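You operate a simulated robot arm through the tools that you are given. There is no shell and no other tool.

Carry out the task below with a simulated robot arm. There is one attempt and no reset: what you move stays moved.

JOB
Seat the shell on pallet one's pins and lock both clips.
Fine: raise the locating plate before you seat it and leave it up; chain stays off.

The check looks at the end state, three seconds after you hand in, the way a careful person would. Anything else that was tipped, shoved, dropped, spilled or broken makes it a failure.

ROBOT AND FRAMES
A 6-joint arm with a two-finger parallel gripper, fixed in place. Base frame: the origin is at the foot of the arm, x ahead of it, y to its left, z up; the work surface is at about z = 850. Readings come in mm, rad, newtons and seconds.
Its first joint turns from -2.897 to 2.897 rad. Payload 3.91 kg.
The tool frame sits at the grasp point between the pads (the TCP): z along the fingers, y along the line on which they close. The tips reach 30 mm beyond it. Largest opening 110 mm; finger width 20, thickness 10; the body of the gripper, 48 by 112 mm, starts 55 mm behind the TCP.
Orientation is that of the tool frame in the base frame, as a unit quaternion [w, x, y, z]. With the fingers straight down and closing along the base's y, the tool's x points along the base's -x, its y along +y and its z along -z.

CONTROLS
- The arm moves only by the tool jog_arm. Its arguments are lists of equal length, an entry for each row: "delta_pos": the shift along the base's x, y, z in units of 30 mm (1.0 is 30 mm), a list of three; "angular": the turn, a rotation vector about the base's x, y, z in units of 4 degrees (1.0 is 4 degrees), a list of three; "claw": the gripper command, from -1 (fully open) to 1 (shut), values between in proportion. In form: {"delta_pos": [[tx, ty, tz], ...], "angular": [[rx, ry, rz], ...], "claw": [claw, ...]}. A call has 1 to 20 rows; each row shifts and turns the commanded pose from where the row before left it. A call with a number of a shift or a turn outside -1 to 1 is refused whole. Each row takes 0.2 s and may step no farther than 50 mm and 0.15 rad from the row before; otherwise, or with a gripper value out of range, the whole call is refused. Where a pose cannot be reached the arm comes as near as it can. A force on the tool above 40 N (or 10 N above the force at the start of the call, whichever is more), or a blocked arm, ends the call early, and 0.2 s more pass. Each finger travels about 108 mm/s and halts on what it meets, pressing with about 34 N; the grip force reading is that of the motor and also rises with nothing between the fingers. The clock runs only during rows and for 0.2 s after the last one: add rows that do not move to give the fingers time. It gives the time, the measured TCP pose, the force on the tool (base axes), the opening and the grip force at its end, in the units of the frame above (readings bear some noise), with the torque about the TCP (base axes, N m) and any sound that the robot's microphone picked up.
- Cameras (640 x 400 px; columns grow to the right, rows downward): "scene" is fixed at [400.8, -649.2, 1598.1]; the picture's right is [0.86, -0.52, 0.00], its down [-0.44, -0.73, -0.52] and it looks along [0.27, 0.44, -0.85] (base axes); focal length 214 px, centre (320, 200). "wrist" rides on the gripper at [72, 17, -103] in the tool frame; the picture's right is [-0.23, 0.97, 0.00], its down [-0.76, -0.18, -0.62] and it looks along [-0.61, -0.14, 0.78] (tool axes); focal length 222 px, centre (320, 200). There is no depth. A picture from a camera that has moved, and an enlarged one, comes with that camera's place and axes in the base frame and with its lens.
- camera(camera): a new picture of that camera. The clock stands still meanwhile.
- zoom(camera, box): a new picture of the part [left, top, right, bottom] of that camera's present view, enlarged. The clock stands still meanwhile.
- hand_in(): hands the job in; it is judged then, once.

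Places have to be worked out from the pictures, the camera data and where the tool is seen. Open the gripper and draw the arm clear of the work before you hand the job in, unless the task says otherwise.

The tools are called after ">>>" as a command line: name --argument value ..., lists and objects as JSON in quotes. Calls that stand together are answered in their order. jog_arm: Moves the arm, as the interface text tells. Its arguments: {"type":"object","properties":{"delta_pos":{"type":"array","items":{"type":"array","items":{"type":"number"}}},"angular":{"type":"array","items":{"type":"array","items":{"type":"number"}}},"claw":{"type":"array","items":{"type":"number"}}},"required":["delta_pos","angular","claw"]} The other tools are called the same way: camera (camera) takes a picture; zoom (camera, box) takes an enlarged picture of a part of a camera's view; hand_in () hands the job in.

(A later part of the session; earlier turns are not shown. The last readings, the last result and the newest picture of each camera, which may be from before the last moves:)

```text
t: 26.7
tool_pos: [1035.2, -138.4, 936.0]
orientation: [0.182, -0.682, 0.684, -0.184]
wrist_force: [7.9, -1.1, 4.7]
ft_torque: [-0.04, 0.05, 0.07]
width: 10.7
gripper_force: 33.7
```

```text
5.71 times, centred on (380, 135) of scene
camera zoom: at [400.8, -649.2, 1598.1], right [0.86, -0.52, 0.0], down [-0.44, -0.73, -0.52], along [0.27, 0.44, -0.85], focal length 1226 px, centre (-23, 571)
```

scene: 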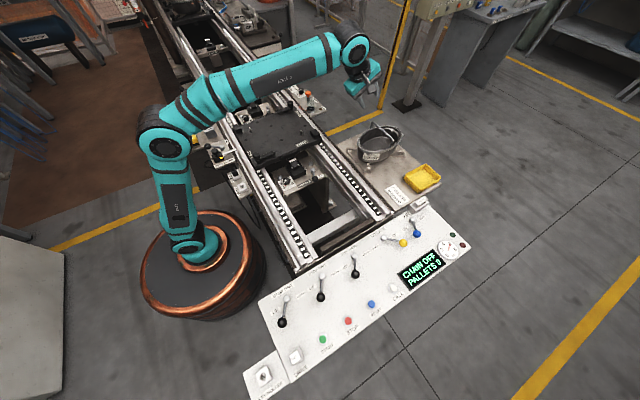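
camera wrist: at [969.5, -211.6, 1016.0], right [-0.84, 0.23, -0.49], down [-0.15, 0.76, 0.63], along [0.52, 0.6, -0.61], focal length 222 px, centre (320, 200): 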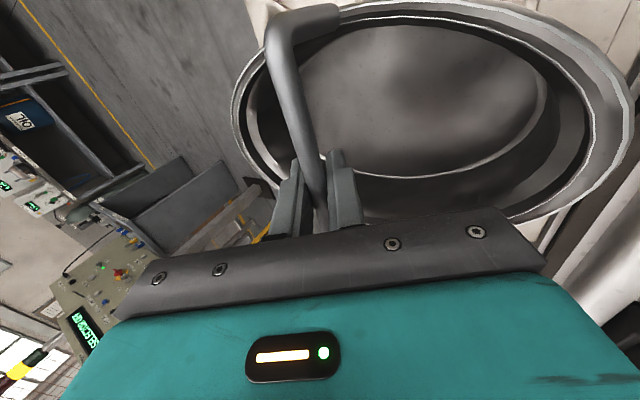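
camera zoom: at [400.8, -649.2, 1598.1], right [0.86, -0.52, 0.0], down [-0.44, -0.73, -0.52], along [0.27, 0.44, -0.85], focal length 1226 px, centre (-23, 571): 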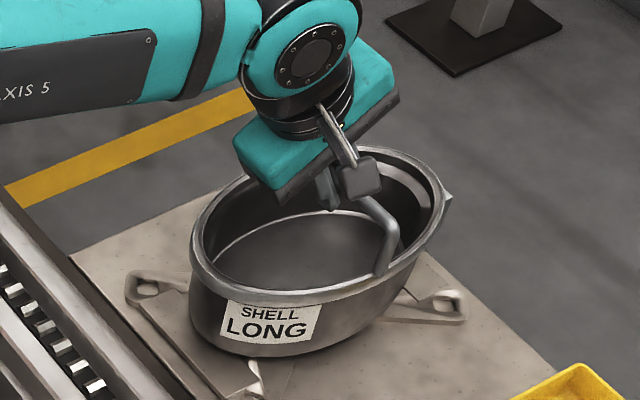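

Gripped: width 10.7 mm is the bar. I lift slowly 20 mm to weigh it and watch for slip or swing.

>>> jog_arm --delta_pos '[[0, 0, 0.1], [0, 0, 0.2], [0, 0, 0.2], [0, 0, 0.2], [0, 0, 0], [0, 0, 0]]' --angular '[[0, 0, 0], [0, 0, 0], [0, 0, 0], [0, 0, 0], [0, 0, 0], [0, 0, 0]]' --claw '[1, 1, 1, 1, 1, 1]'

>>> camera --camera "wrist"

>>> zoom --camera "scene" --box '[330, 100, 430, 170]'

```text
t: 28.1
tool_pos: [1034.7, -138.8, 953.6]
orientation: [0.182, -0.682, 0.684, -0.183]
wrist_force: [0.4, 0.0, -15.2]
ft_torque: [0.01, -0.05, 0.0]
width: 10.8
gripper_force: 34.0
```

```text
taken
camera wrist: at [968.4, -211.8, 1033.8], right [-0.84, 0.23, -0.49], down [-0.15, 0.76, 0.63], along [0.51, 0.6, -0.61], focal length 222 px, centre (320, 200)
```

wrist: 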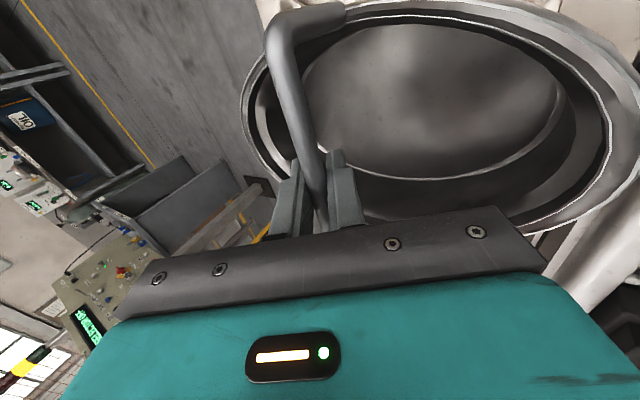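

```text
5.71 times, centred on (380, 135) of scene
camera zoom: at [400.8, -649.2, 1598.1], right [0.86, -0.52, 0.0], down [-0.44, -0.73, -0.52], along [0.27, 0.44, -0.85], focal length 1226 px, centre (-23, 571)
```

zoom: 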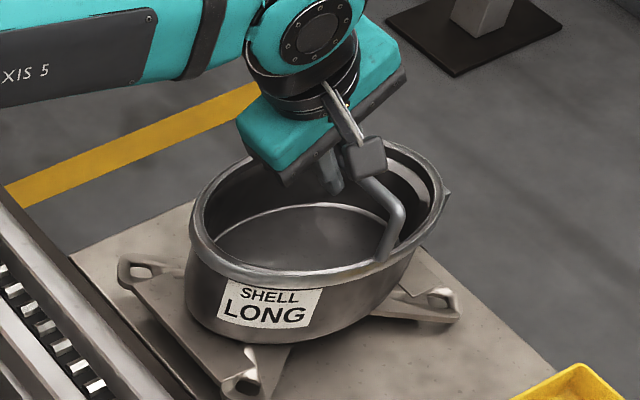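

Shell is held (15 N, about 1.5 kg) and hangs nearly level. I lift it to about 1090 gently so it clears rails, clips and pins.

>>> jog_arm --delta_pos '[[0, 0, 0.2], [0, 0, 0.4], [0, 0, 0.6], [0, 0, 0.7], [0, 0, 0.7], [0, 0, 0.7], [0, 0, 0.6], [0, 0, 0.4], [0, 0, 0.2], [0, 0, 0], [0, 0, 0]]' --angular '[[0, 0, 0], [0, 0, 0], [0, 0, 0], [0, 0, 0], [0, 0, 0], [0, 0, 0], [0, 0, 0], [0, 0, 0], [0, 0, 0], [0, 0, 0], [0, 0, 0]]' --claw '[1, 1, 1, 1, 1, 1, 1, 1, 1, 1, 1]'

>>> zoom --camera "scene" --box '[320, 60, 440, 170]'

```text
t: 30.5
tool_pos: [1034.9, -140.6, 1087.1]
orientation: [0.182, -0.682, 0.684, -0.182]
wrist_force: [-0.4, -0.2, -15.3]
ft_torque: [0.0, -0.05, 0.01]
width: 10.7
gripper_force: 33.7
```

```text
3.64 times, centred on (380, 115) of scene
camera zoom: at [400.8, -649.2, 1598.1], right [0.86, -0.52, 0.0], down [-0.44, -0.73, -0.52], along [0.27, 0.44, -0.85], focal length 780 px, centre (102, 509)
```

zoom: 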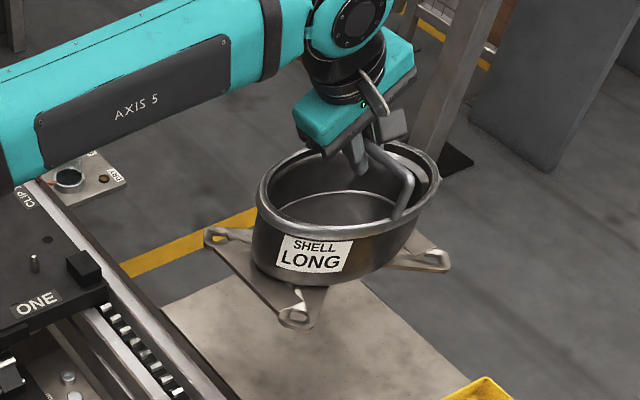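

It lifts cleanly. Now I carry it level toward the point above the pallet, with gentle speed ramps.

>>> jog_arm --delta_pos '[[-0.2, 0.17, 0], [-0.4, 0.35, 0], [-0.6, 0.52, 0], [-0.72, 0.63, 0], [-0.75, 0.65, 0], [-0.75, 0.65, 0], [-0.75, 0.65, 0], [-0.75, 0.65, 0], [-0.75, 0.65, 0], [-0.75, 0.65, 0], [-0.75, 0.65, 0], [-0.75, 0.65, 0], [-0.75, 0.65, 0], [-0.75, 0.65, 0], [-0.75, 0.65, 0], [-0.75, 0.65, 0], [-0.75, 0.65, 0], [-0.75, 0.65, 0], [-0.4, 0.35, 0], [0, 0, 0]]' --angular '[[0, 0, 0], [0, 0, 0], [0, 0, 0], [0, 0, 0], [0, 0, 0], [0, 0, 0], [0, 0, 0], [0, 0, 0], [0, 0, 0], [0, 0, 0], [0, 0, 0], [0, 0, 0], [0, 0, 0], [0, 0, 0], [0, 0, 0], [0, 0, 0], [0, 0, 0], [0, 0, 0], [0, 0, 0], [0, 0, 0]]' --claw '[1, 1, 1, 1, 1, 1, 1, 1, 1, 1, 1, 1, 1, 1, 1, 1, 1, 1, 1, 1]'

>>> camera --camera "wrist"

>>> camera --camera "scene"

>>> zoom --camera "scene" --box '[220, 50, 340, 160]'

```text
t: 34.7
tool_pos: [649.8, 196.0, 1089.7]
orientation: [0.182, -0.682, 0.685, -0.183]
wrist_force: [0.0, 0.8, -14.8]
ft_torque: [0.02, -0.08, -0.01]
width: 10.9
gripper_force: 33.4
```

```text
taken
camera wrist: at [583.8, 123.8, 1170.0], right [-0.84, 0.23, -0.49], down [-0.15, 0.76, 0.63], along [0.51, 0.6, -0.61], focal length 222 px, centre (320, 200)
```

wrist: 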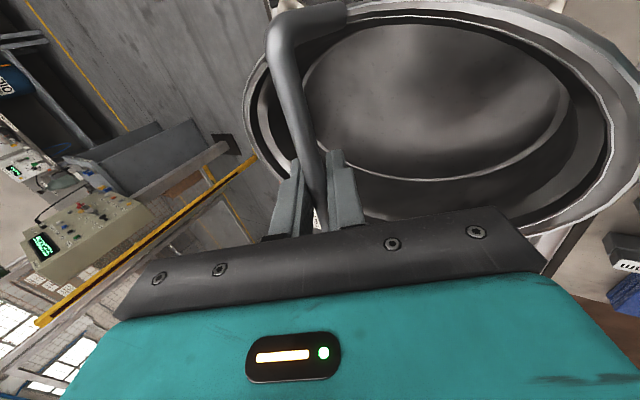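

```text
taken
```

scene: 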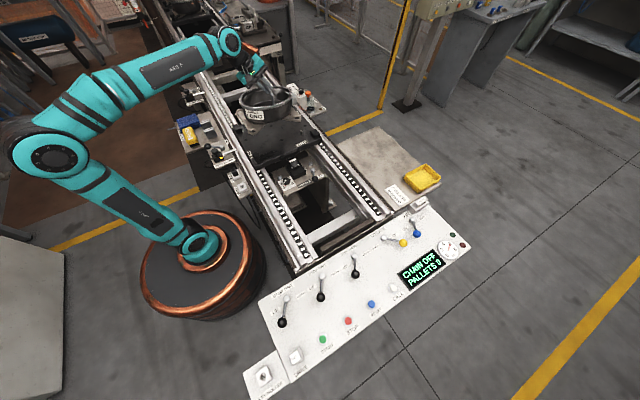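

```text
3.64 times, centred on (280, 105) of scene
camera zoom: at [400.8, -649.2, 1598.1], right [0.86, -0.52, 0.0], down [-0.44, -0.73, -0.52], along [0.27, 0.44, -0.85], focal length 780 px, centre (466, 546)
```

zoom: 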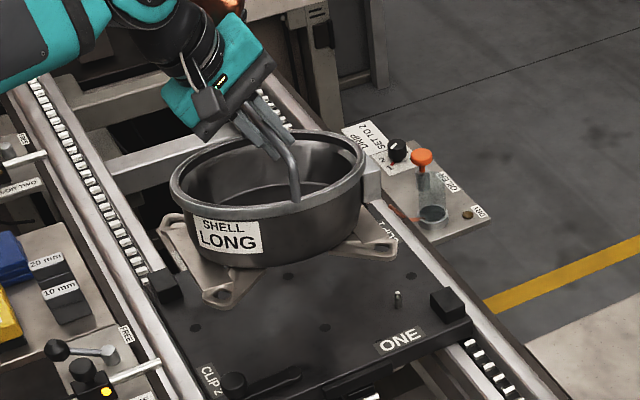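

The shell is above the pallet. I zoom to measure the ear holes against the pins.

>>> zoom --camera "scene" --box '[255, 95, 340, 150]'

>>> zoom --camera "scene" --box '[225, 95, 310, 150]'

```text
7.27 times, centred on (298, 122) of scene
camera zoom: at [400.8, -649.2, 1598.1], right [0.86, -0.52, 0.0], down [-0.44, -0.73, -0.52], along [0.27, 0.44, -0.85], focal length 1560 px, centre (484, 764)
```

zoom: 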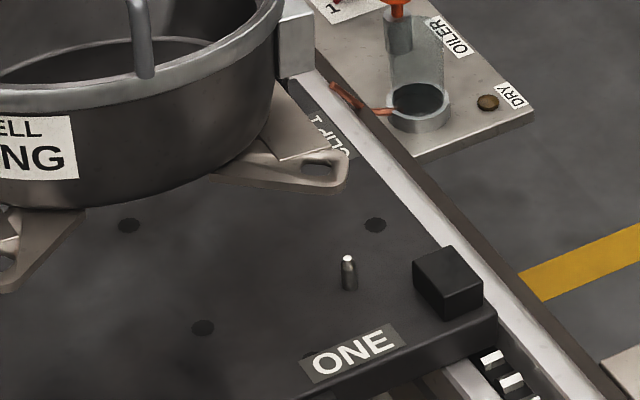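

```text
7.27 times, centred on (268, 122) of scene
camera zoom: at [400.8, -649.2, 1598.1], right [0.86, -0.52, 0.0], down [-0.44, -0.73, -0.52], along [0.27, 0.44, -0.85], focal length 1560 px, centre (702, 764)
```

zoom: 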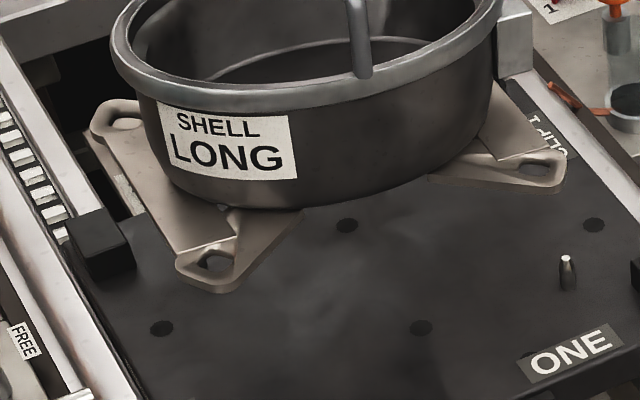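

The ear positions only fit the 211×150 pattern if the +x end hangs ~20 mm low (about 5° pitch). I rotate the tool about the bar by about -5° to see whether the shell levels.

>>> jog_arm --delta_pos '[[0, 0, 0], [0, 0, 0], [0, 0, 0], [0, 0, 0], [0, 0, 0]]' --angular '[[0, -0.4, 0], [0, -0.4, 0], [0, -0.4, 0], [0, 0, 0], [0, 0, 0]]' --claw '[1, 1, 1, 1, 1]'

>>> zoom --camera "scene" --box '[225, 95, 310, 150]'

>>> camera --camera "wrist"

```text
t: 35.9
tool_pos: [649.5, 196.1, 1088.7]
orientation: [0.21, -0.674, 0.676, -0.211]
wrist_force: [0.1, 0.5, -16.0]
ft_torque: [0.01, 0.01, 0.02]
width: 10.8
gripper_force: 33.6
```

```text
7.27 times, centred on (268, 122) of scene
camera zoom: at [400.8, -649.2, 1598.1], right [0.86, -0.52, 0.0], down [-0.44, -0.73, -0.52], along [0.27, 0.44, -0.85], focal length 1560 px, centre (702, 764)
```

zoom: 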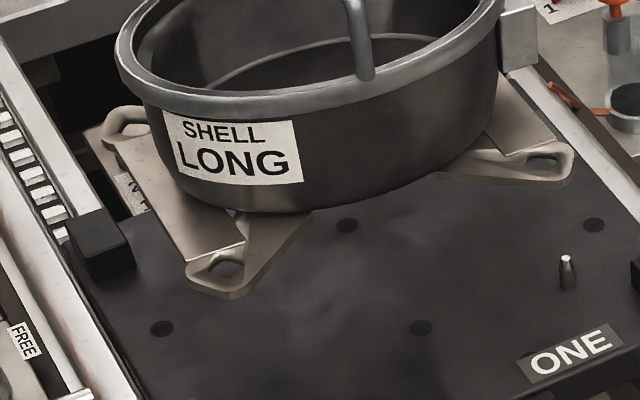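

```text
taken
camera wrist: at [576.2, 122.5, 1164.0], right [-0.8, 0.23, -0.55], down [-0.21, 0.76, 0.61], along [0.56, 0.6, -0.56], focal length 222 px, centre (320, 200)
```

wrist: 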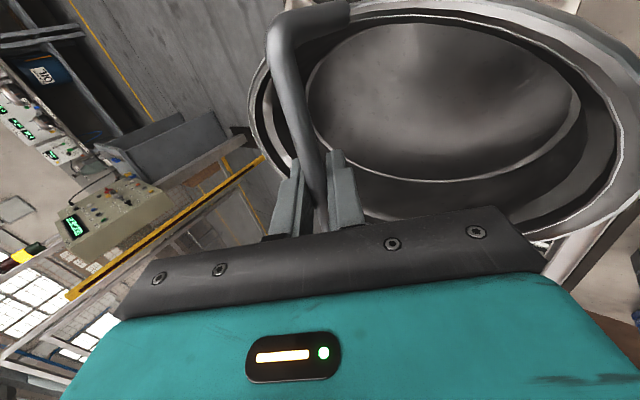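

The shell turned with the tool; about 2.8° of pitch remains. I add a bit more and measure again.

>>> jog_arm --delta_pos '[[0, 0, 0], [0, 0, 0], [0, 0, 0], [0, 0, 0]]' --angular '[[0, -0.4, 0], [0, -0.4, 0], [0, 0, 0], [0, 0, 0]]' --claw '[1, 1, 1, 1]'

>>> zoom --camera "scene" --box '[225, 95, 310, 150]'

>>> zoom --camera "scene" --box '[230, 90, 270, 120]'

>>> zoom --camera "scene" --box '[275, 105, 315, 135]'

```text
t: 36.9
tool_pos: [649.8, 195.7, 1087.8]
orientation: [0.229, -0.668, 0.67, -0.231]
wrist_force: [0.4, 0.7, -15.9]
ft_torque: [0.02, 0.01, -0.01]
width: 11.1
gripper_force: 34.3
```

```text
7.27 times, centred on (268, 122) of scene
camera zoom: at [400.8, -649.2, 1598.1], right [0.86, -0.52, 0.0], down [-0.44, -0.73, -0.52], along [0.27, 0.44, -0.85], focal length 1560 px, centre (702, 764)
```

zoom: 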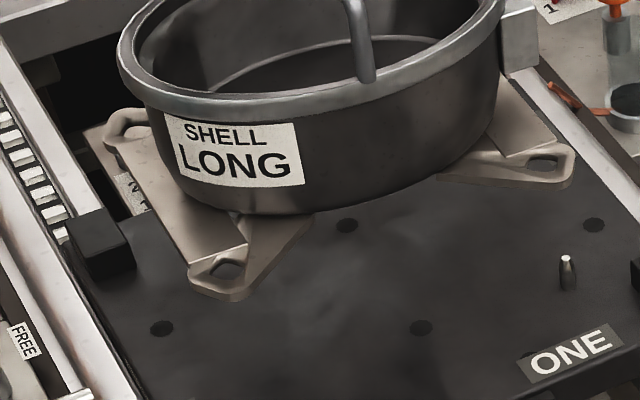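

```text
13.33 times, centred on (250, 105) of scene
camera zoom: at [400.8, -649.2, 1598.1], right [0.86, -0.52, 0.0], down [-0.44, -0.73, -0.52], along [0.27, 0.44, -0.85], focal length 2860 px, centre (1253, 1467)
```

zoom: 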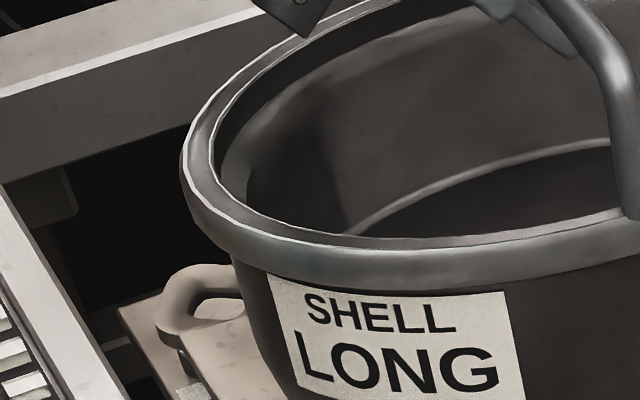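

```text
13.33 times, centred on (295, 120) of scene
camera zoom: at [400.8, -649.2, 1598.1], right [0.86, -0.52, 0.0], down [-0.44, -0.73, -0.52], along [0.27, 0.44, -0.85], focal length 2860 px, centre (653, 1267)
```

zoom: 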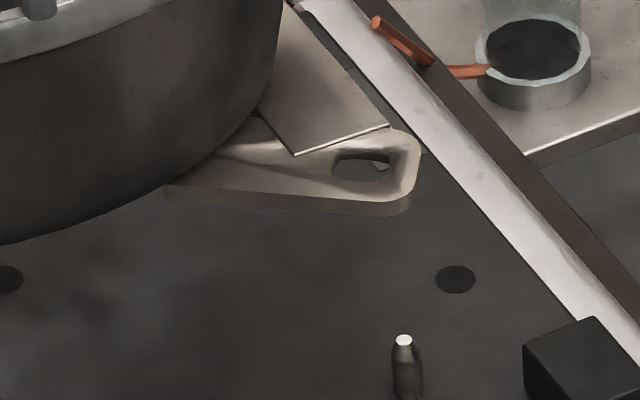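

The shell now hangs at a small pitch (about 3°, its own balance), so it will level itself as it lands. Level, its ears line up within ~3 mm of the pins; while pitched they're ~8 mm short in x, so I shift +5 mm in x, -2 in y and lower 55 mm to compare directly with the pins.

>>> jog_arm --delta_pos '[[0.1, -0.04, -0.2], [0.07, -0.03, -0.4], [0, 0, -0.5], [0, 0, -0.4], [0, 0, -0.3], [0, 0, 0], [0, 0, 0]]' --angular '[[0, 0, 0], [0, 0, 0], [0, 0, 0], [0, 0, 0], [0, 0, 0], [0, 0, 0], [0, 0, 0]]' --claw '[1, 1, 1, 1, 1, 1, 1]'

>>> zoom --camera "scene" --box '[225, 95, 325, 155]'

>>> zoom --camera "scene" --box '[275, 110, 315, 140]'

>>> zoom --camera "scene" --box '[230, 100, 270, 130]'

```text
t: 38.5
tool_pos: [652.2, 194.4, 1031.8]
orientation: [0.229, -0.668, 0.669, -0.23]
wrist_force: [0.9, 0.4, -16.1]
ft_torque: [0.02, -0.01, 0.03]
width: 10.8
gripper_force: 34.2
```

```text
6.40 times, centred on (275, 125) of scene
camera zoom: at [400.8, -649.2, 1598.1], right [0.86, -0.52, 0.0], down [-0.44, -0.73, -0.52], along [0.27, 0.44, -0.85], focal length 1373 px, centre (608, 680)
```

zoom: 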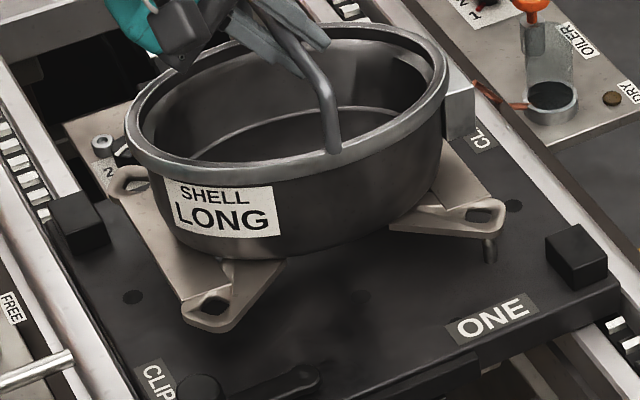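

```text
13.33 times, centred on (295, 125) of scene
camera zoom: at [400.8, -649.2, 1598.1], right [0.86, -0.52, 0.0], down [-0.44, -0.73, -0.52], along [0.27, 0.44, -0.85], focal length 2860 px, centre (653, 1200)
```

zoom: 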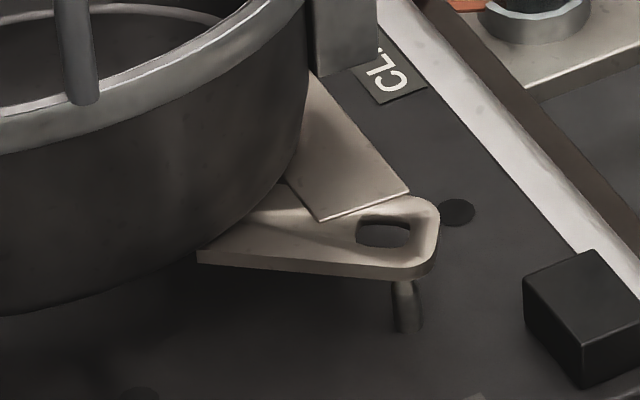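

```text
13.33 times, centred on (250, 115) of scene
camera zoom: at [400.8, -649.2, 1598.1], right [0.86, -0.52, 0.0], down [-0.44, -0.73, -0.52], along [0.27, 0.44, -0.85], focal length 2860 px, centre (1253, 1333)
```

zoom: 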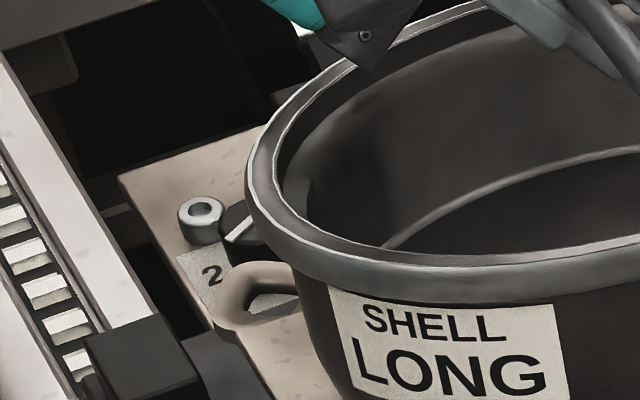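

E3's hole is now just above pin P2 (pin about 5 mm further +x and 1 mm -y). I shift +3 mm x, -1 mm y and lower 18 mm so the P2 pin tip just enters the hole.

>>> jog_arm --delta_pos '[[0.1, -0.03, 0], [0, 0, -0.2], [0, 0, -0.2], [0, 0, -0.2], [0, 0, 0], [0, 0, 0]]' --angular '[[0, 0, 0], [0, 0, 0], [0, 0, 0], [0, 0, 0], [0, 0, 0], [0, 0, 0]]' --claw '[1, 1, 1, 1, 1, 1]'

>>> zoom --camera "scene" --box '[275, 110, 315, 140]'

>>> zoom --camera "scene" --box '[230, 100, 270, 130]'

```text
t: 39.9
tool_pos: [657.3, 191.2, 1014.6]
orientation: [0.229, -0.668, 0.67, -0.23]
wrist_force: [-0.6, 0.3, -15.5]
ft_torque: [0.02, -0.05, 0.0]
width: 10.7
gripper_force: 33.3
```

```text
13.33 times, centred on (295, 125) of scene
camera zoom: at [400.8, -649.2, 1598.1], right [0.86, -0.52, 0.0], down [-0.44, -0.73, -0.52], along [0.27, 0.44, -0.85], focal length 2860 px, centre (653, 1200)
```

zoom: 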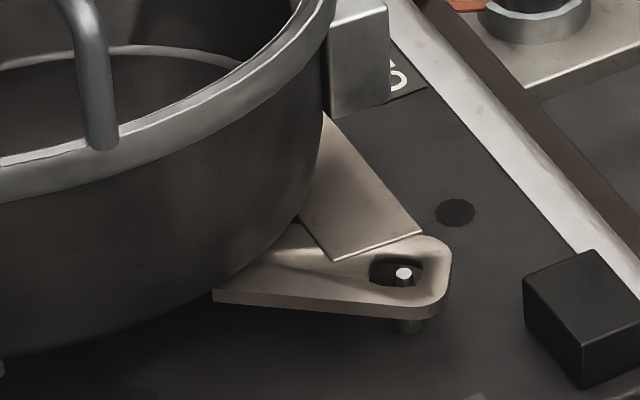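

```text
13.33 times, centred on (250, 115) of scene
camera zoom: at [400.8, -649.2, 1598.1], right [0.86, -0.52, 0.0], down [-0.44, -0.73, -0.52], along [0.27, 0.44, -0.85], focal length 2860 px, centre (1253, 1333)
```

zoom: 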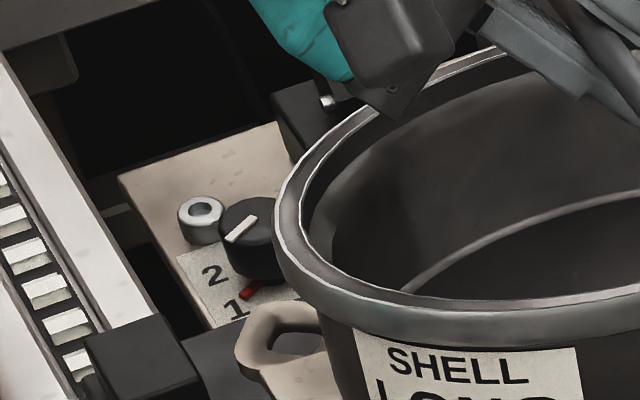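

Pin P2 is visible inside E3's hole. E2 needs about 5 mm more +x for P1 while P2 needs ~3, so I shift +4 mm in x and lower another 10 mm.

>>> jog_arm --delta_pos '[[0.12, 0, 0], [0, 0, 0], [0, 0, -0.1], [0, 0, -0.1], [0, 0, -0.1], [0, 0, 0], [0, 0, 0]]' --angular '[[0, 0, 0], [0, 0, 0], [0, 0, 0], [0, 0, 0], [0, 0, 0], [0, 0, 0], [0, 0, 0]]' --claw '[1, 1, 1, 1, 1, 1, 1]'

>>> zoom --camera "scene" --box '[275, 110, 315, 140]'

>>> zoom --camera "scene" --box '[230, 110, 270, 140]'

```text
t: 41.5
tool_pos: [661.3, 192.5, 1006.6]
orientation: [0.23, -0.667, 0.67, -0.231]
wrist_force: [0.4, -0.1, -14.8]
ft_torque: [0.06, -0.05, -0.01]
width: 10.8
gripper_force: 33.6
```

```text
13.33 times, centred on (295, 125) of scene
camera zoom: at [400.8, -649.2, 1598.1], right [0.86, -0.52, 0.0], down [-0.44, -0.73, -0.52], along [0.27, 0.44, -0.85], focal length 2860 px, centre (653, 1200)
```

zoom: 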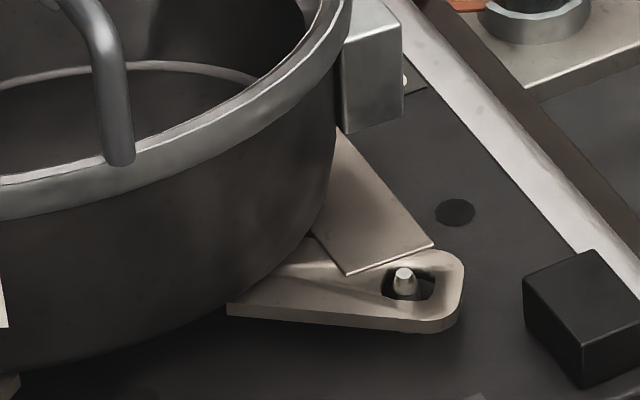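

```text
13.33 times, centred on (250, 125) of scene
camera zoom: at [400.8, -649.2, 1598.1], right [0.86, -0.52, 0.0], down [-0.44, -0.73, -0.52], along [0.27, 0.44, -0.85], focal length 2860 px, centre (1253, 1200)
```

zoom: 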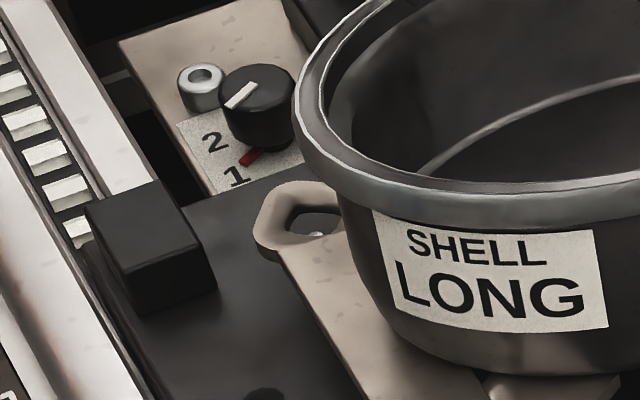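

P2 now pokes through E3's hole, and P1's tip is visible inside E2's hole, centred. I lower further in small steps with a slight -x back-shift for the levelling.

>>> jog_arm --delta_pos '[[-0.03, 0, -0.1], [-0.03, 0, -0.1], [0, 0, -0.1], [0, 0, 0], [0, 0, 0]]' --angular '[[0, 0, 0], [0, 0, 0], [0, 0, 0], [0, 0, 0], [0, 0, 0]]' --claw '[1, 1, 1, 1, 1]'

>>> zoom --camera "scene" --box '[275, 110, 315, 140]'

>>> zoom --camera "scene" --box '[230, 110, 270, 140]'

```text
t: 42.7
tool_pos: [658.6, 191.0, 997.5]
orientation: [0.228, -0.668, 0.67, -0.231]
wrist_force: [-0.8, 0.1, -14.9]
ft_torque: [0.03, 0.0, -0.02]
width: 10.7
gripper_force: 33.6
```

```text
13.33 times, centred on (295, 125) of scene
camera zoom: at [400.8, -649.2, 1598.1], right [0.86, -0.52, 0.0], down [-0.44, -0.73, -0.52], along [0.27, 0.44, -0.85], focal length 2860 px, centre (653, 1200)
```

zoom: 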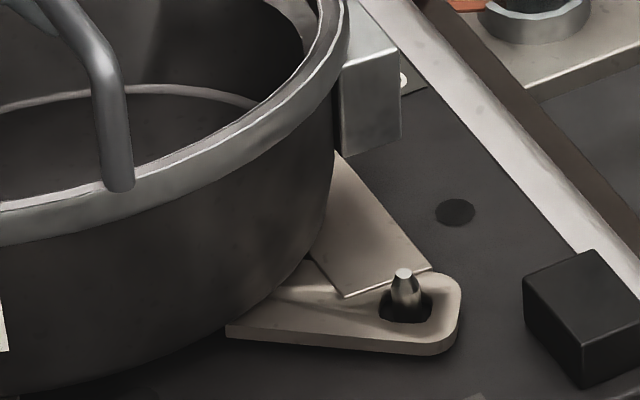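

```text
13.33 times, centred on (250, 125) of scene
camera zoom: at [400.8, -649.2, 1598.1], right [0.86, -0.52, 0.0], down [-0.44, -0.73, -0.52], along [0.27, 0.44, -0.85], focal length 2860 px, centre (1253, 1200)
```

zoom: 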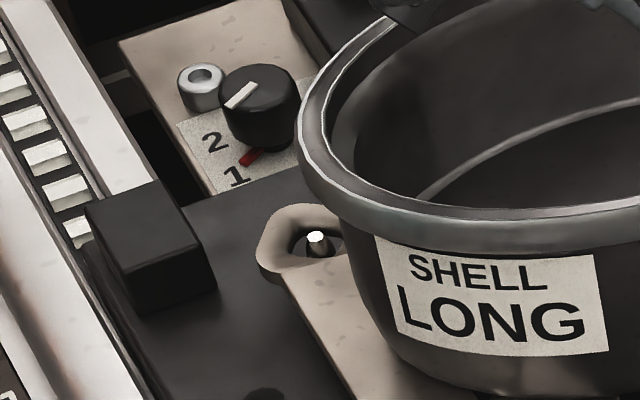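

Both pins are well inside their holes. I continue down in 3 mm steps, watching for the weight to transfer.

>>> jog_arm --delta_pos '[[0, 0, -0.1], [0, 0, -0.1], [0, 0, 0], [0, 0, 0]]' --angular '[[0, 0, 0], [0, 0, 0], [0, 0, 0], [0, 0, 0]]' --claw '[1, 1, 1, 1]'

>>> zoom --camera "scene" --box '[275, 110, 315, 140]'

>>> zoom --camera "scene" --box '[230, 110, 270, 140]'

```text
t: 43.7
tool_pos: [659.7, 192.8, 992.5]
orientation: [0.228, -0.668, 0.67, -0.23]
wrist_force: [0.0, -0.4, -15.8]
ft_torque: [0.03, 0.03, 0.03]
width: 10.4
gripper_force: 34.1
```

```text
13.33 times, centred on (295, 125) of scene
camera zoom: at [400.8, -649.2, 1598.1], right [0.86, -0.52, 0.0], down [-0.44, -0.73, -0.52], along [0.27, 0.44, -0.85], focal length 2860 px, centre (653, 1200)
```

zoom: 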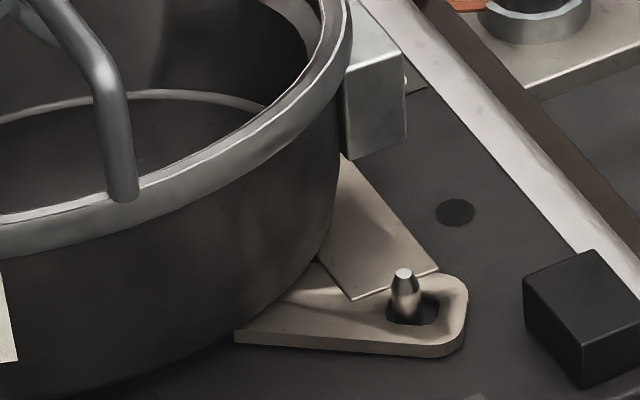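

```text
13.33 times, centred on (250, 125) of scene
camera zoom: at [400.8, -649.2, 1598.1], right [0.86, -0.52, 0.0], down [-0.44, -0.73, -0.52], along [0.27, 0.44, -0.85], focal length 2860 px, centre (1253, 1200)
```

zoom: 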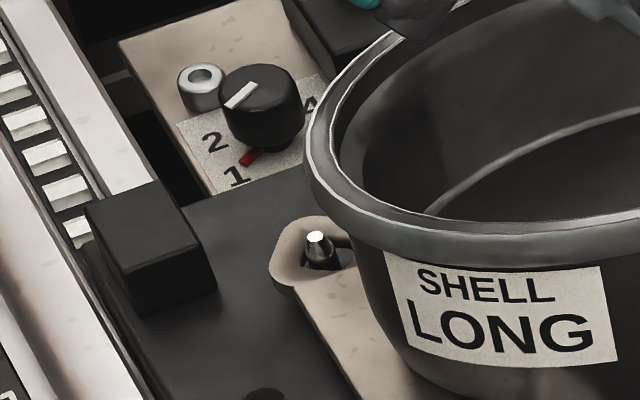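

The shell has drifted ~2 mm +x relative to the pins, so I nudge -2.4 mm in x and go on down.

>>> jog_arm --delta_pos '[[-0.08, 0, 0], [0, 0, -0.1], [0, 0, -0.1], [0, 0, 0], [0, 0, 0]]' --angular '[[0, 0, 0], [0, 0, 0], [0, 0, 0], [0, 0, 0], [0, 0, 0]]' --claw '[1, 1, 1, 1, 1]'

>>> zoom --camera "scene" --box '[275, 110, 315, 140]'

>>> zoom --camera "scene" --box '[230, 110, 270, 140]'

```text
t: 44.9
tool_pos: [656.3, 192.0, 987.7]
orientation: [0.229, -0.667, 0.67, -0.232]
wrist_force: [3.9, 0.8, 1.7]
ft_torque: [-0.28, 0.04, -0.15]
width: 11.0
gripper_force: 34.1
```

```text
13.33 times, centred on (295, 125) of scene
camera zoom: at [400.8, -649.2, 1598.1], right [0.86, -0.52, 0.0], down [-0.44, -0.73, -0.52], along [0.27, 0.44, -0.85], focal length 2860 px, centre (653, 1200)
```

zoom: 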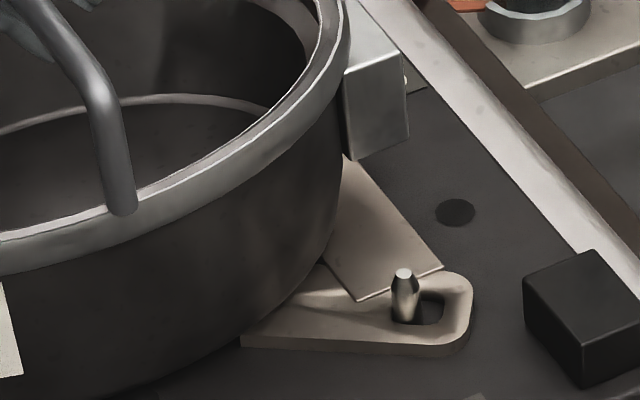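

```text
13.33 times, centred on (250, 125) of scene
camera zoom: at [400.8, -649.2, 1598.1], right [0.86, -0.52, 0.0], down [-0.44, -0.73, -0.52], along [0.27, 0.44, -0.85], focal length 2860 px, centre (1253, 1200)
```

zoom: 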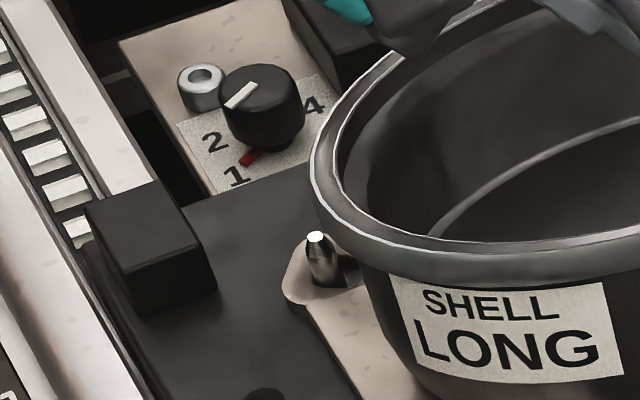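

The weight is now off the gripper, so it is resting on the pallet. Pins sit at the -x side of the holes, so I nudge 2.5 mm -x while still holding, to centre it.

>>> jog_arm --delta_pos '[[-0.05, 0, 0], [-0.05, 0, 0], [0, 0, 0], [0, 0, 0]]' --angular '[[0, 0, 0], [0, 0, 0], [0, 0, 0], [0, 0, 0]]' --claw '[1, 1, 1, 1]'

>>> zoom --camera "scene" --box '[275, 110, 315, 140]'

>>> zoom --camera "scene" --box '[230, 110, 270, 140]'

>>> zoom --camera "scene" --box '[225, 80, 325, 160]'

```text
t: 45.9
tool_pos: [654.4, 190.8, 987.6]
orientation: [0.229, -0.668, 0.669, -0.231]
wrist_force: [9.0, 1.3, 9.4]
ft_torque: [-0.05, 0.04, 0.03]
width: 10.7
gripper_force: 34.2
```

```text
13.33 times, centred on (295, 125) of scene
camera zoom: at [400.8, -649.2, 1598.1], right [0.86, -0.52, 0.0], down [-0.44, -0.73, -0.52], along [0.27, 0.44, -0.85], focal length 2860 px, centre (653, 1200)
```

zoom: 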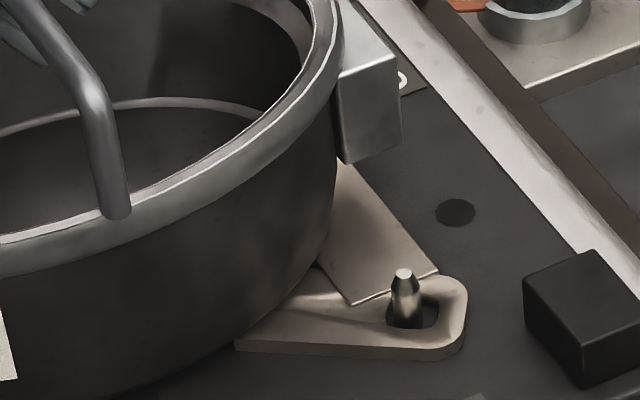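

```text
13.33 times, centred on (250, 125) of scene
camera zoom: at [400.8, -649.2, 1598.1], right [0.86, -0.52, 0.0], down [-0.44, -0.73, -0.52], along [0.27, 0.44, -0.85], focal length 2860 px, centre (1253, 1200)
```

zoom: 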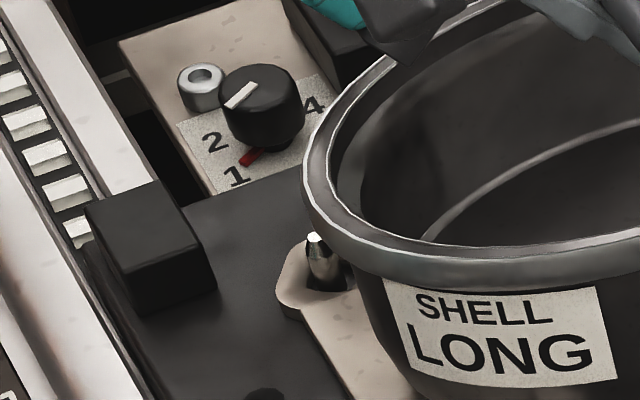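

```text
5.00 times, centred on (275, 120) of scene
camera zoom: at [400.8, -649.2, 1598.1], right [0.86, -0.52, 0.0], down [-0.44, -0.73, -0.52], along [0.27, 0.44, -0.85], focal length 1072 px, centre (545, 600)
```

zoom: 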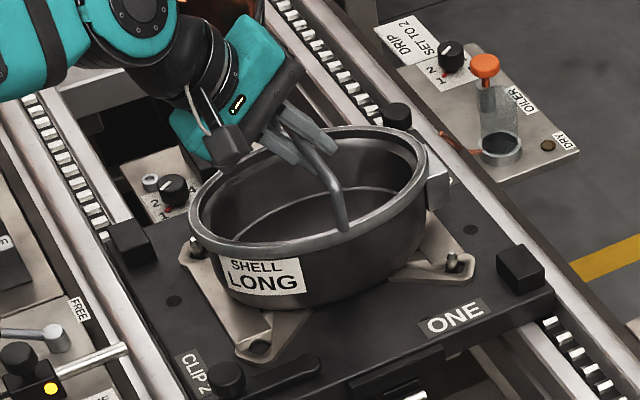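

Both pins are near the middle of their holes and the base is flat on the pallet. I release the handle and back off along the tool axis.

>>> jog_arm --delta_pos '[[0, 0, 0], [0, 0, 0], [0, 0, 0], [0, 0, 0], [-0.3, 0, 0.4], [-0.5, 0, 0.65], [-0.6, 0, 0.8], [-0.6, 0, 0.8], [-0.6, 0, 0.8], [-0.6, 0, 0.8], [0, 0, 0]]' --angular '[[0, 0, 0], [0, 0, 0], [0, 0, 0], [0, 0, 0], [0, 0, 0], [0, 0, 0], [0, 0, 0], [0, 0, 0], [0, 0, 0], [0, 0, 0], [0, 0, 0]]' --claw '[0.7, 0.4, 0.1, 0.1, 0.1, 0.1, 0.1, 0.1, 0.1, 0.1, 0.1]'

>>> camera --camera "wrist"

>>> zoom --camera "scene" --box '[225, 80, 325, 160]'

>>> zoom --camera "scene" --box '[275, 110, 315, 140]'

>>> zoom --camera "scene" --box '[230, 115, 270, 145]'

```text
t: 48.3
tool_pos: [559.4, 191.7, 1115.4]
orientation: [0.229, -0.668, 0.67, -0.231]
wrist_force: [0.3, -0.1, -0.8]
ft_torque: [-0.01, 0.02, 0.02]
width: 49.5
gripper_force: 0.1
```

```text
taken
camera wrist: at [482.1, 118.2, 1186.1], right [-0.77, 0.23, -0.6], down [-0.24, 0.76, 0.6], along [0.59, 0.6, -0.53], focal length 222 px, centre (320, 200)
```

wrist: 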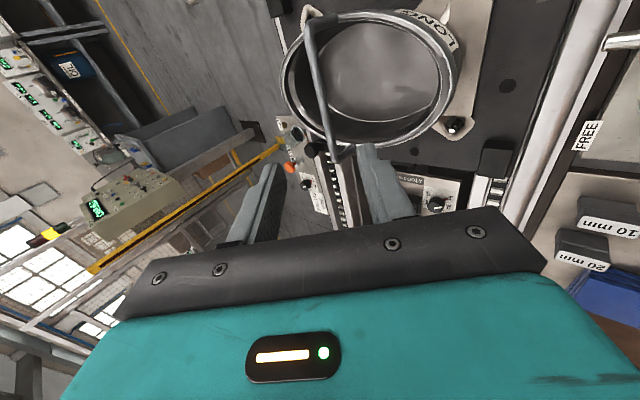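

```text
5.00 times, centred on (275, 120) of scene
camera zoom: at [400.8, -649.2, 1598.1], right [0.86, -0.52, 0.0], down [-0.44, -0.73, -0.52], along [0.27, 0.44, -0.85], focal length 1072 px, centre (545, 600)
```

zoom: 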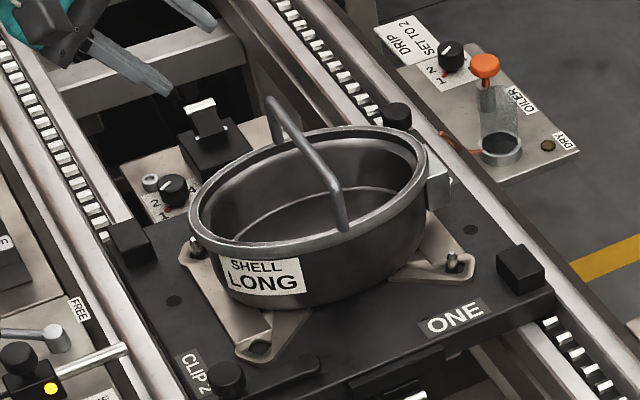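

```text
13.33 times, centred on (295, 125) of scene
camera zoom: at [400.8, -649.2, 1598.1], right [0.86, -0.52, 0.0], down [-0.44, -0.73, -0.52], along [0.27, 0.44, -0.85], focal length 2860 px, centre (653, 1200)
```

zoom: 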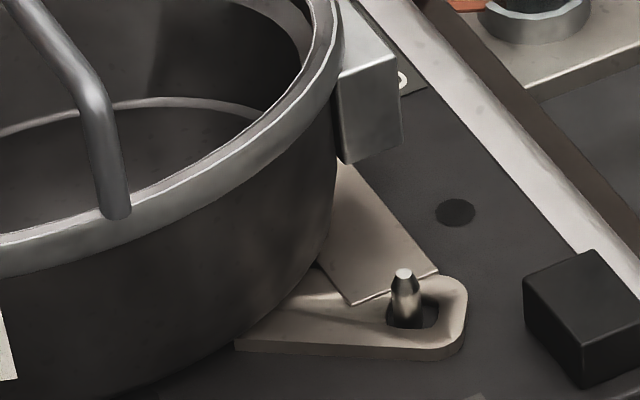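

```text
13.33 times, centred on (250, 130) of scene
camera zoom: at [400.8, -649.2, 1598.1], right [0.86, -0.52, 0.0], down [-0.44, -0.73, -0.52], along [0.27, 0.44, -0.85], focal length 2860 px, centre (1253, 1133)
```

zoom: 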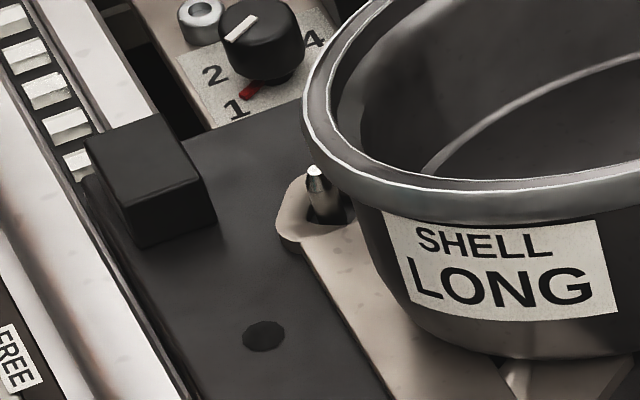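

The shell is seated, pins through both holes. Now I study the clips closely before moving them.

>>> zoom --camera "scene" --box '[245, 130, 305, 170]'

>>> zoom --camera "scene" --box '[270, 85, 330, 125]'

>>> zoom --camera "wrist" --box '[260, 0, 560, 220]'

```text
10.00 times, centred on (275, 150) of scene
camera zoom: at [400.8, -649.2, 1598.1], right [0.86, -0.52, 0.0], down [-0.44, -0.73, -0.52], along [0.27, 0.44, -0.85], focal length 2145 px, centre (770, 700)
```

zoom: 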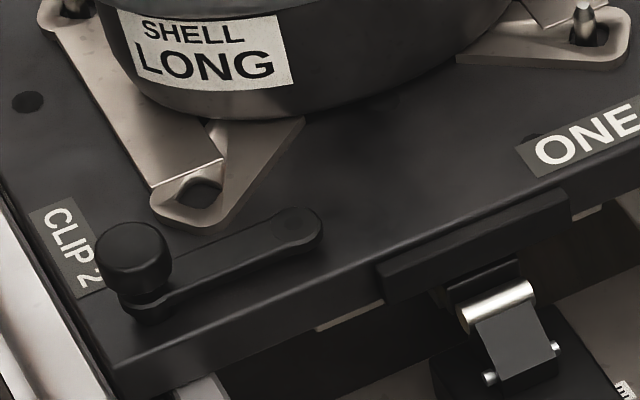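

```text
10.00 times, centred on (300, 105) of scene
camera zoom: at [400.8, -649.2, 1598.1], right [0.86, -0.52, 0.0], down [-0.44, -0.73, -0.52], along [0.27, 0.44, -0.85], focal length 2145 px, centre (520, 1150)
```

zoom: 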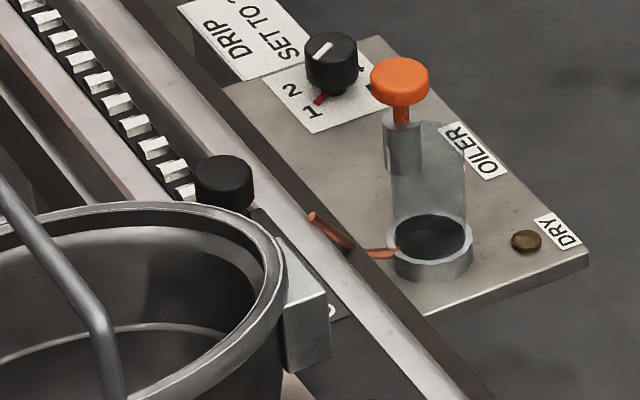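

```text
1.82 times, centred on (410, 110) of wrist
camera zoom: at [482.1, 118.2, 1186.1], right [-0.77, 0.23, -0.6], down [-0.24, 0.76, 0.6], along [0.59, 0.6, -0.53], focal length 404 px, centre (156, 364)
```

zoom: 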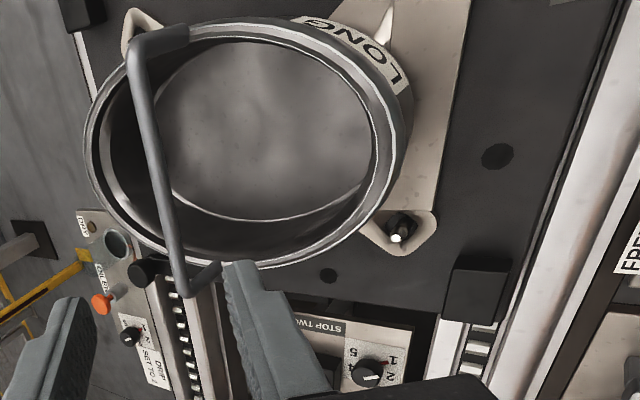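

Clip 2's pivot is at about (501,60) with its arm along +x to (577,61), low above the pallet; ear E1's hole is at (549,116), about 50° around. I straighten the tool to vertical, close the fingers, and move to the -y side of clip 2 to look at it from above.

>>> jog_arm --delta_pos '[[0, -0.6, 0], [0, -0.6, 0], [0, -0.6, 0], [0, -0.6, 0], [0, -0.6, 0], [0, -0.6, 0], [0, -0.6, -0.3], [0, -0.6, -0.5], [0, -0.6, -0.5], [0, -0.6, -0.5], [0, 0, 0]]' --angular '[[0, 0.96, 0], [0, 0.96, 0], [0, 0.96, 0], [0, 0.96, 0], [0, 0.96, 0], [0, 0.96, 0], [0, 0.96, 0], [0, 0.96, 0], [0, 0.96, 0], [0, 0.96, 0], [0, 0, 0]]' --claw '[1, 1, 1, 1, 1, 1, 1, 1, 1, 1, 1]'

>>> camera --camera "wrist"

>>> camera --camera "scene"

```text
t: 50.7
tool_pos: [558.0, 10.6, 1062.1]
orientation: [-0.004, -0.707, 0.707, 0.002]
wrist_force: [0.4, -0.4, 0.0]
ft_torque: [-0.02, 0.05, 0.03]
width: 0.0
gripper_force: 33.9
```

```text
taken
camera wrist: at [541.4, -62.5, 1165.3], right [-0.97, 0.23, 0.01], down [0.18, 0.76, 0.62], along [0.14, 0.6, -0.79], focal length 222 px, centre (320, 200)
```

wrist: 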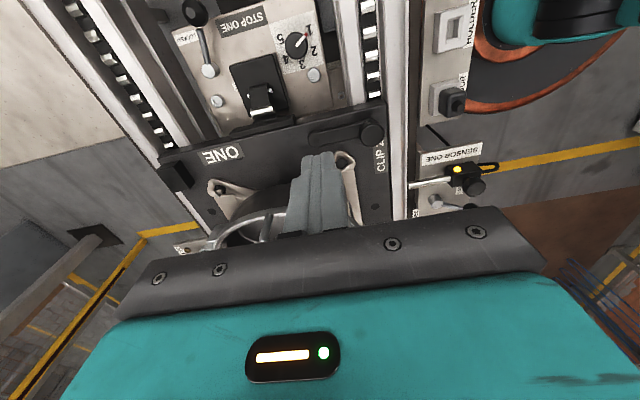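

```text
taken
```

scene: 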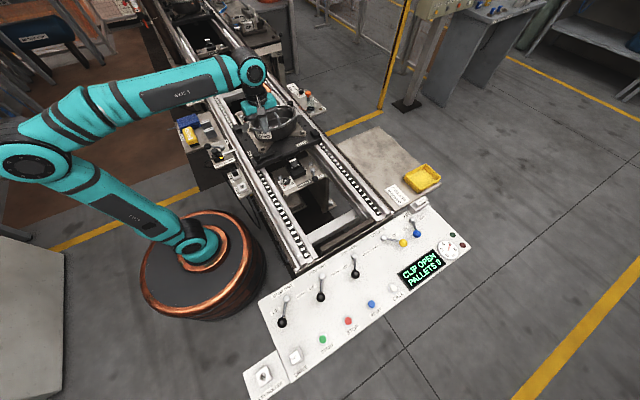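

The panel display now reads "CLIP OPEN", so it confirms the seating and will tell me when the clips lock. Zooming in on clip 2.

>>> zoom --camera "wrist" --box '[270, 80, 430, 200]'

>>> zoom --camera "scene" --box '[225, 90, 325, 170]'

```text
3.33 times, centred on (350, 140) of wrist
camera zoom: at [541.4, -62.5, 1165.3], right [-0.97, 0.23, 0.01], down [0.18, 0.76, 0.62], along [0.14, 0.6, -0.79], focal length 740 px, centre (220, 400)
```

zoom: 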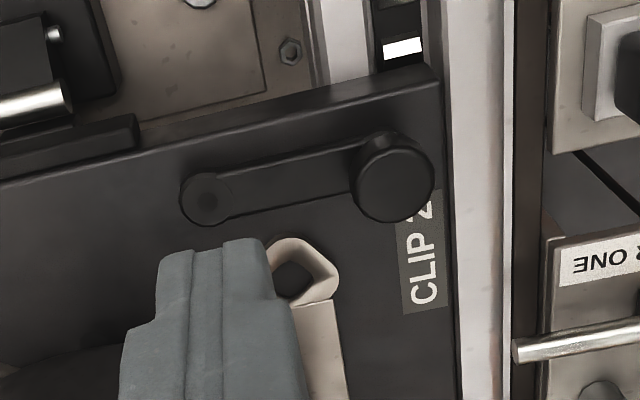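

```text
5.00 times, centred on (275, 130) of scene
camera zoom: at [400.8, -649.2, 1598.1], right [0.86, -0.52, 0.0], down [-0.44, -0.73, -0.52], along [0.27, 0.44, -0.85], focal length 1072 px, centre (545, 550)
```

zoom: 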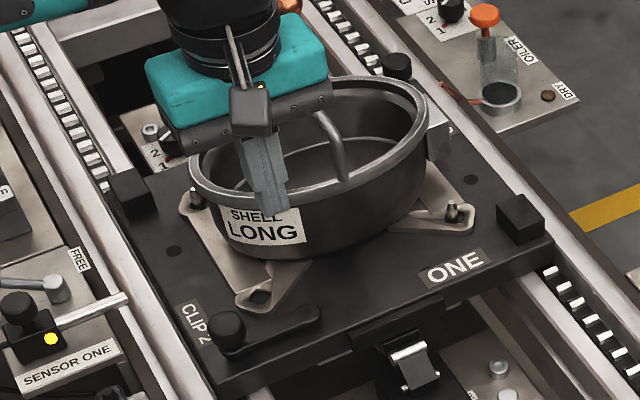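

Clip 2's arm top is near z 867. To keep the gripper body clear of the tub rim I yaw the tool to 45° so its long side lies along the tub's corner, then come down beside the arm.

>>> jog_arm --delta_pos '[[0, 0, 0], [0, 0, 0], [0, 0, 0], [0, 0, 0], [0, 0, 0], [0, 0, 0], [0.05, 0.0, -0.4], [0, 0.1, -0.4], [0, 0.1, -0.4], [0, 0.1, -0.4], [0, 0.1, -0.4], [0, 0, -0.4], [0, 0, 0]]' --angular '[[0, 0, -1], [0, 0, -1], [0, 0, -1], [0, 0, -1], [0, 0, -1], [0, 0, -1], [0, 0, -1], [0, 0, -1], [0, 0, -1], [0, 0, -1], [0, 0, -1], [0, 0, -0.25], [0, 0, 0]]' --claw '[1, 1, 1, 1, 1, 1, 1, 1, 1, 1, 1, 1, 1]'

>>> camera --camera "wrist"

>>> zoom --camera "scene" --box '[225, 90, 325, 170]'

```text
t: 53.5
tool_pos: [557.5, 24.0, 989.3]
orientation: [-0.003, -0.382, 0.924, 0.004]
wrist_force: [0.5, -0.1, 0.3]
ft_torque: [-0.01, 0.01, 0.01]
width: 0.2
gripper_force: 34.0
```

```text
taken
camera wrist: at [495.6, -15.9, 1091.5], right [-0.53, 0.85, 0.01], down [0.67, 0.41, 0.62], along [0.52, 0.33, -0.79], focal length 222 px, centre (320, 200)
```

wrist: 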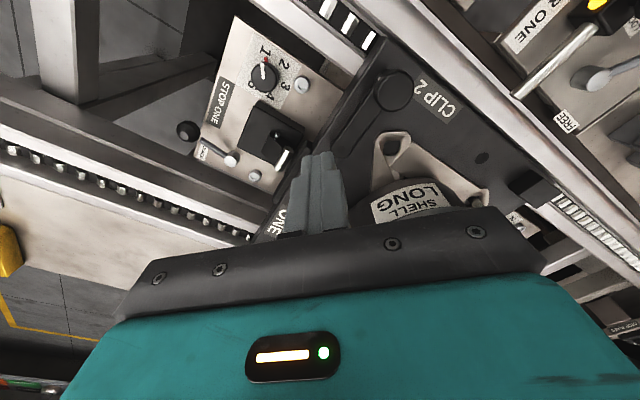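

```text
5.00 times, centred on (275, 130) of scene
camera zoom: at [400.8, -649.2, 1598.1], right [0.86, -0.52, 0.0], down [-0.44, -0.73, -0.52], along [0.27, 0.44, -0.85], focal length 1072 px, centre (545, 550)
```

zoom: 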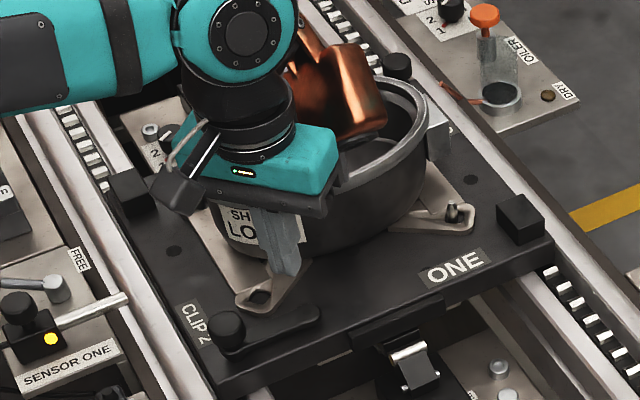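

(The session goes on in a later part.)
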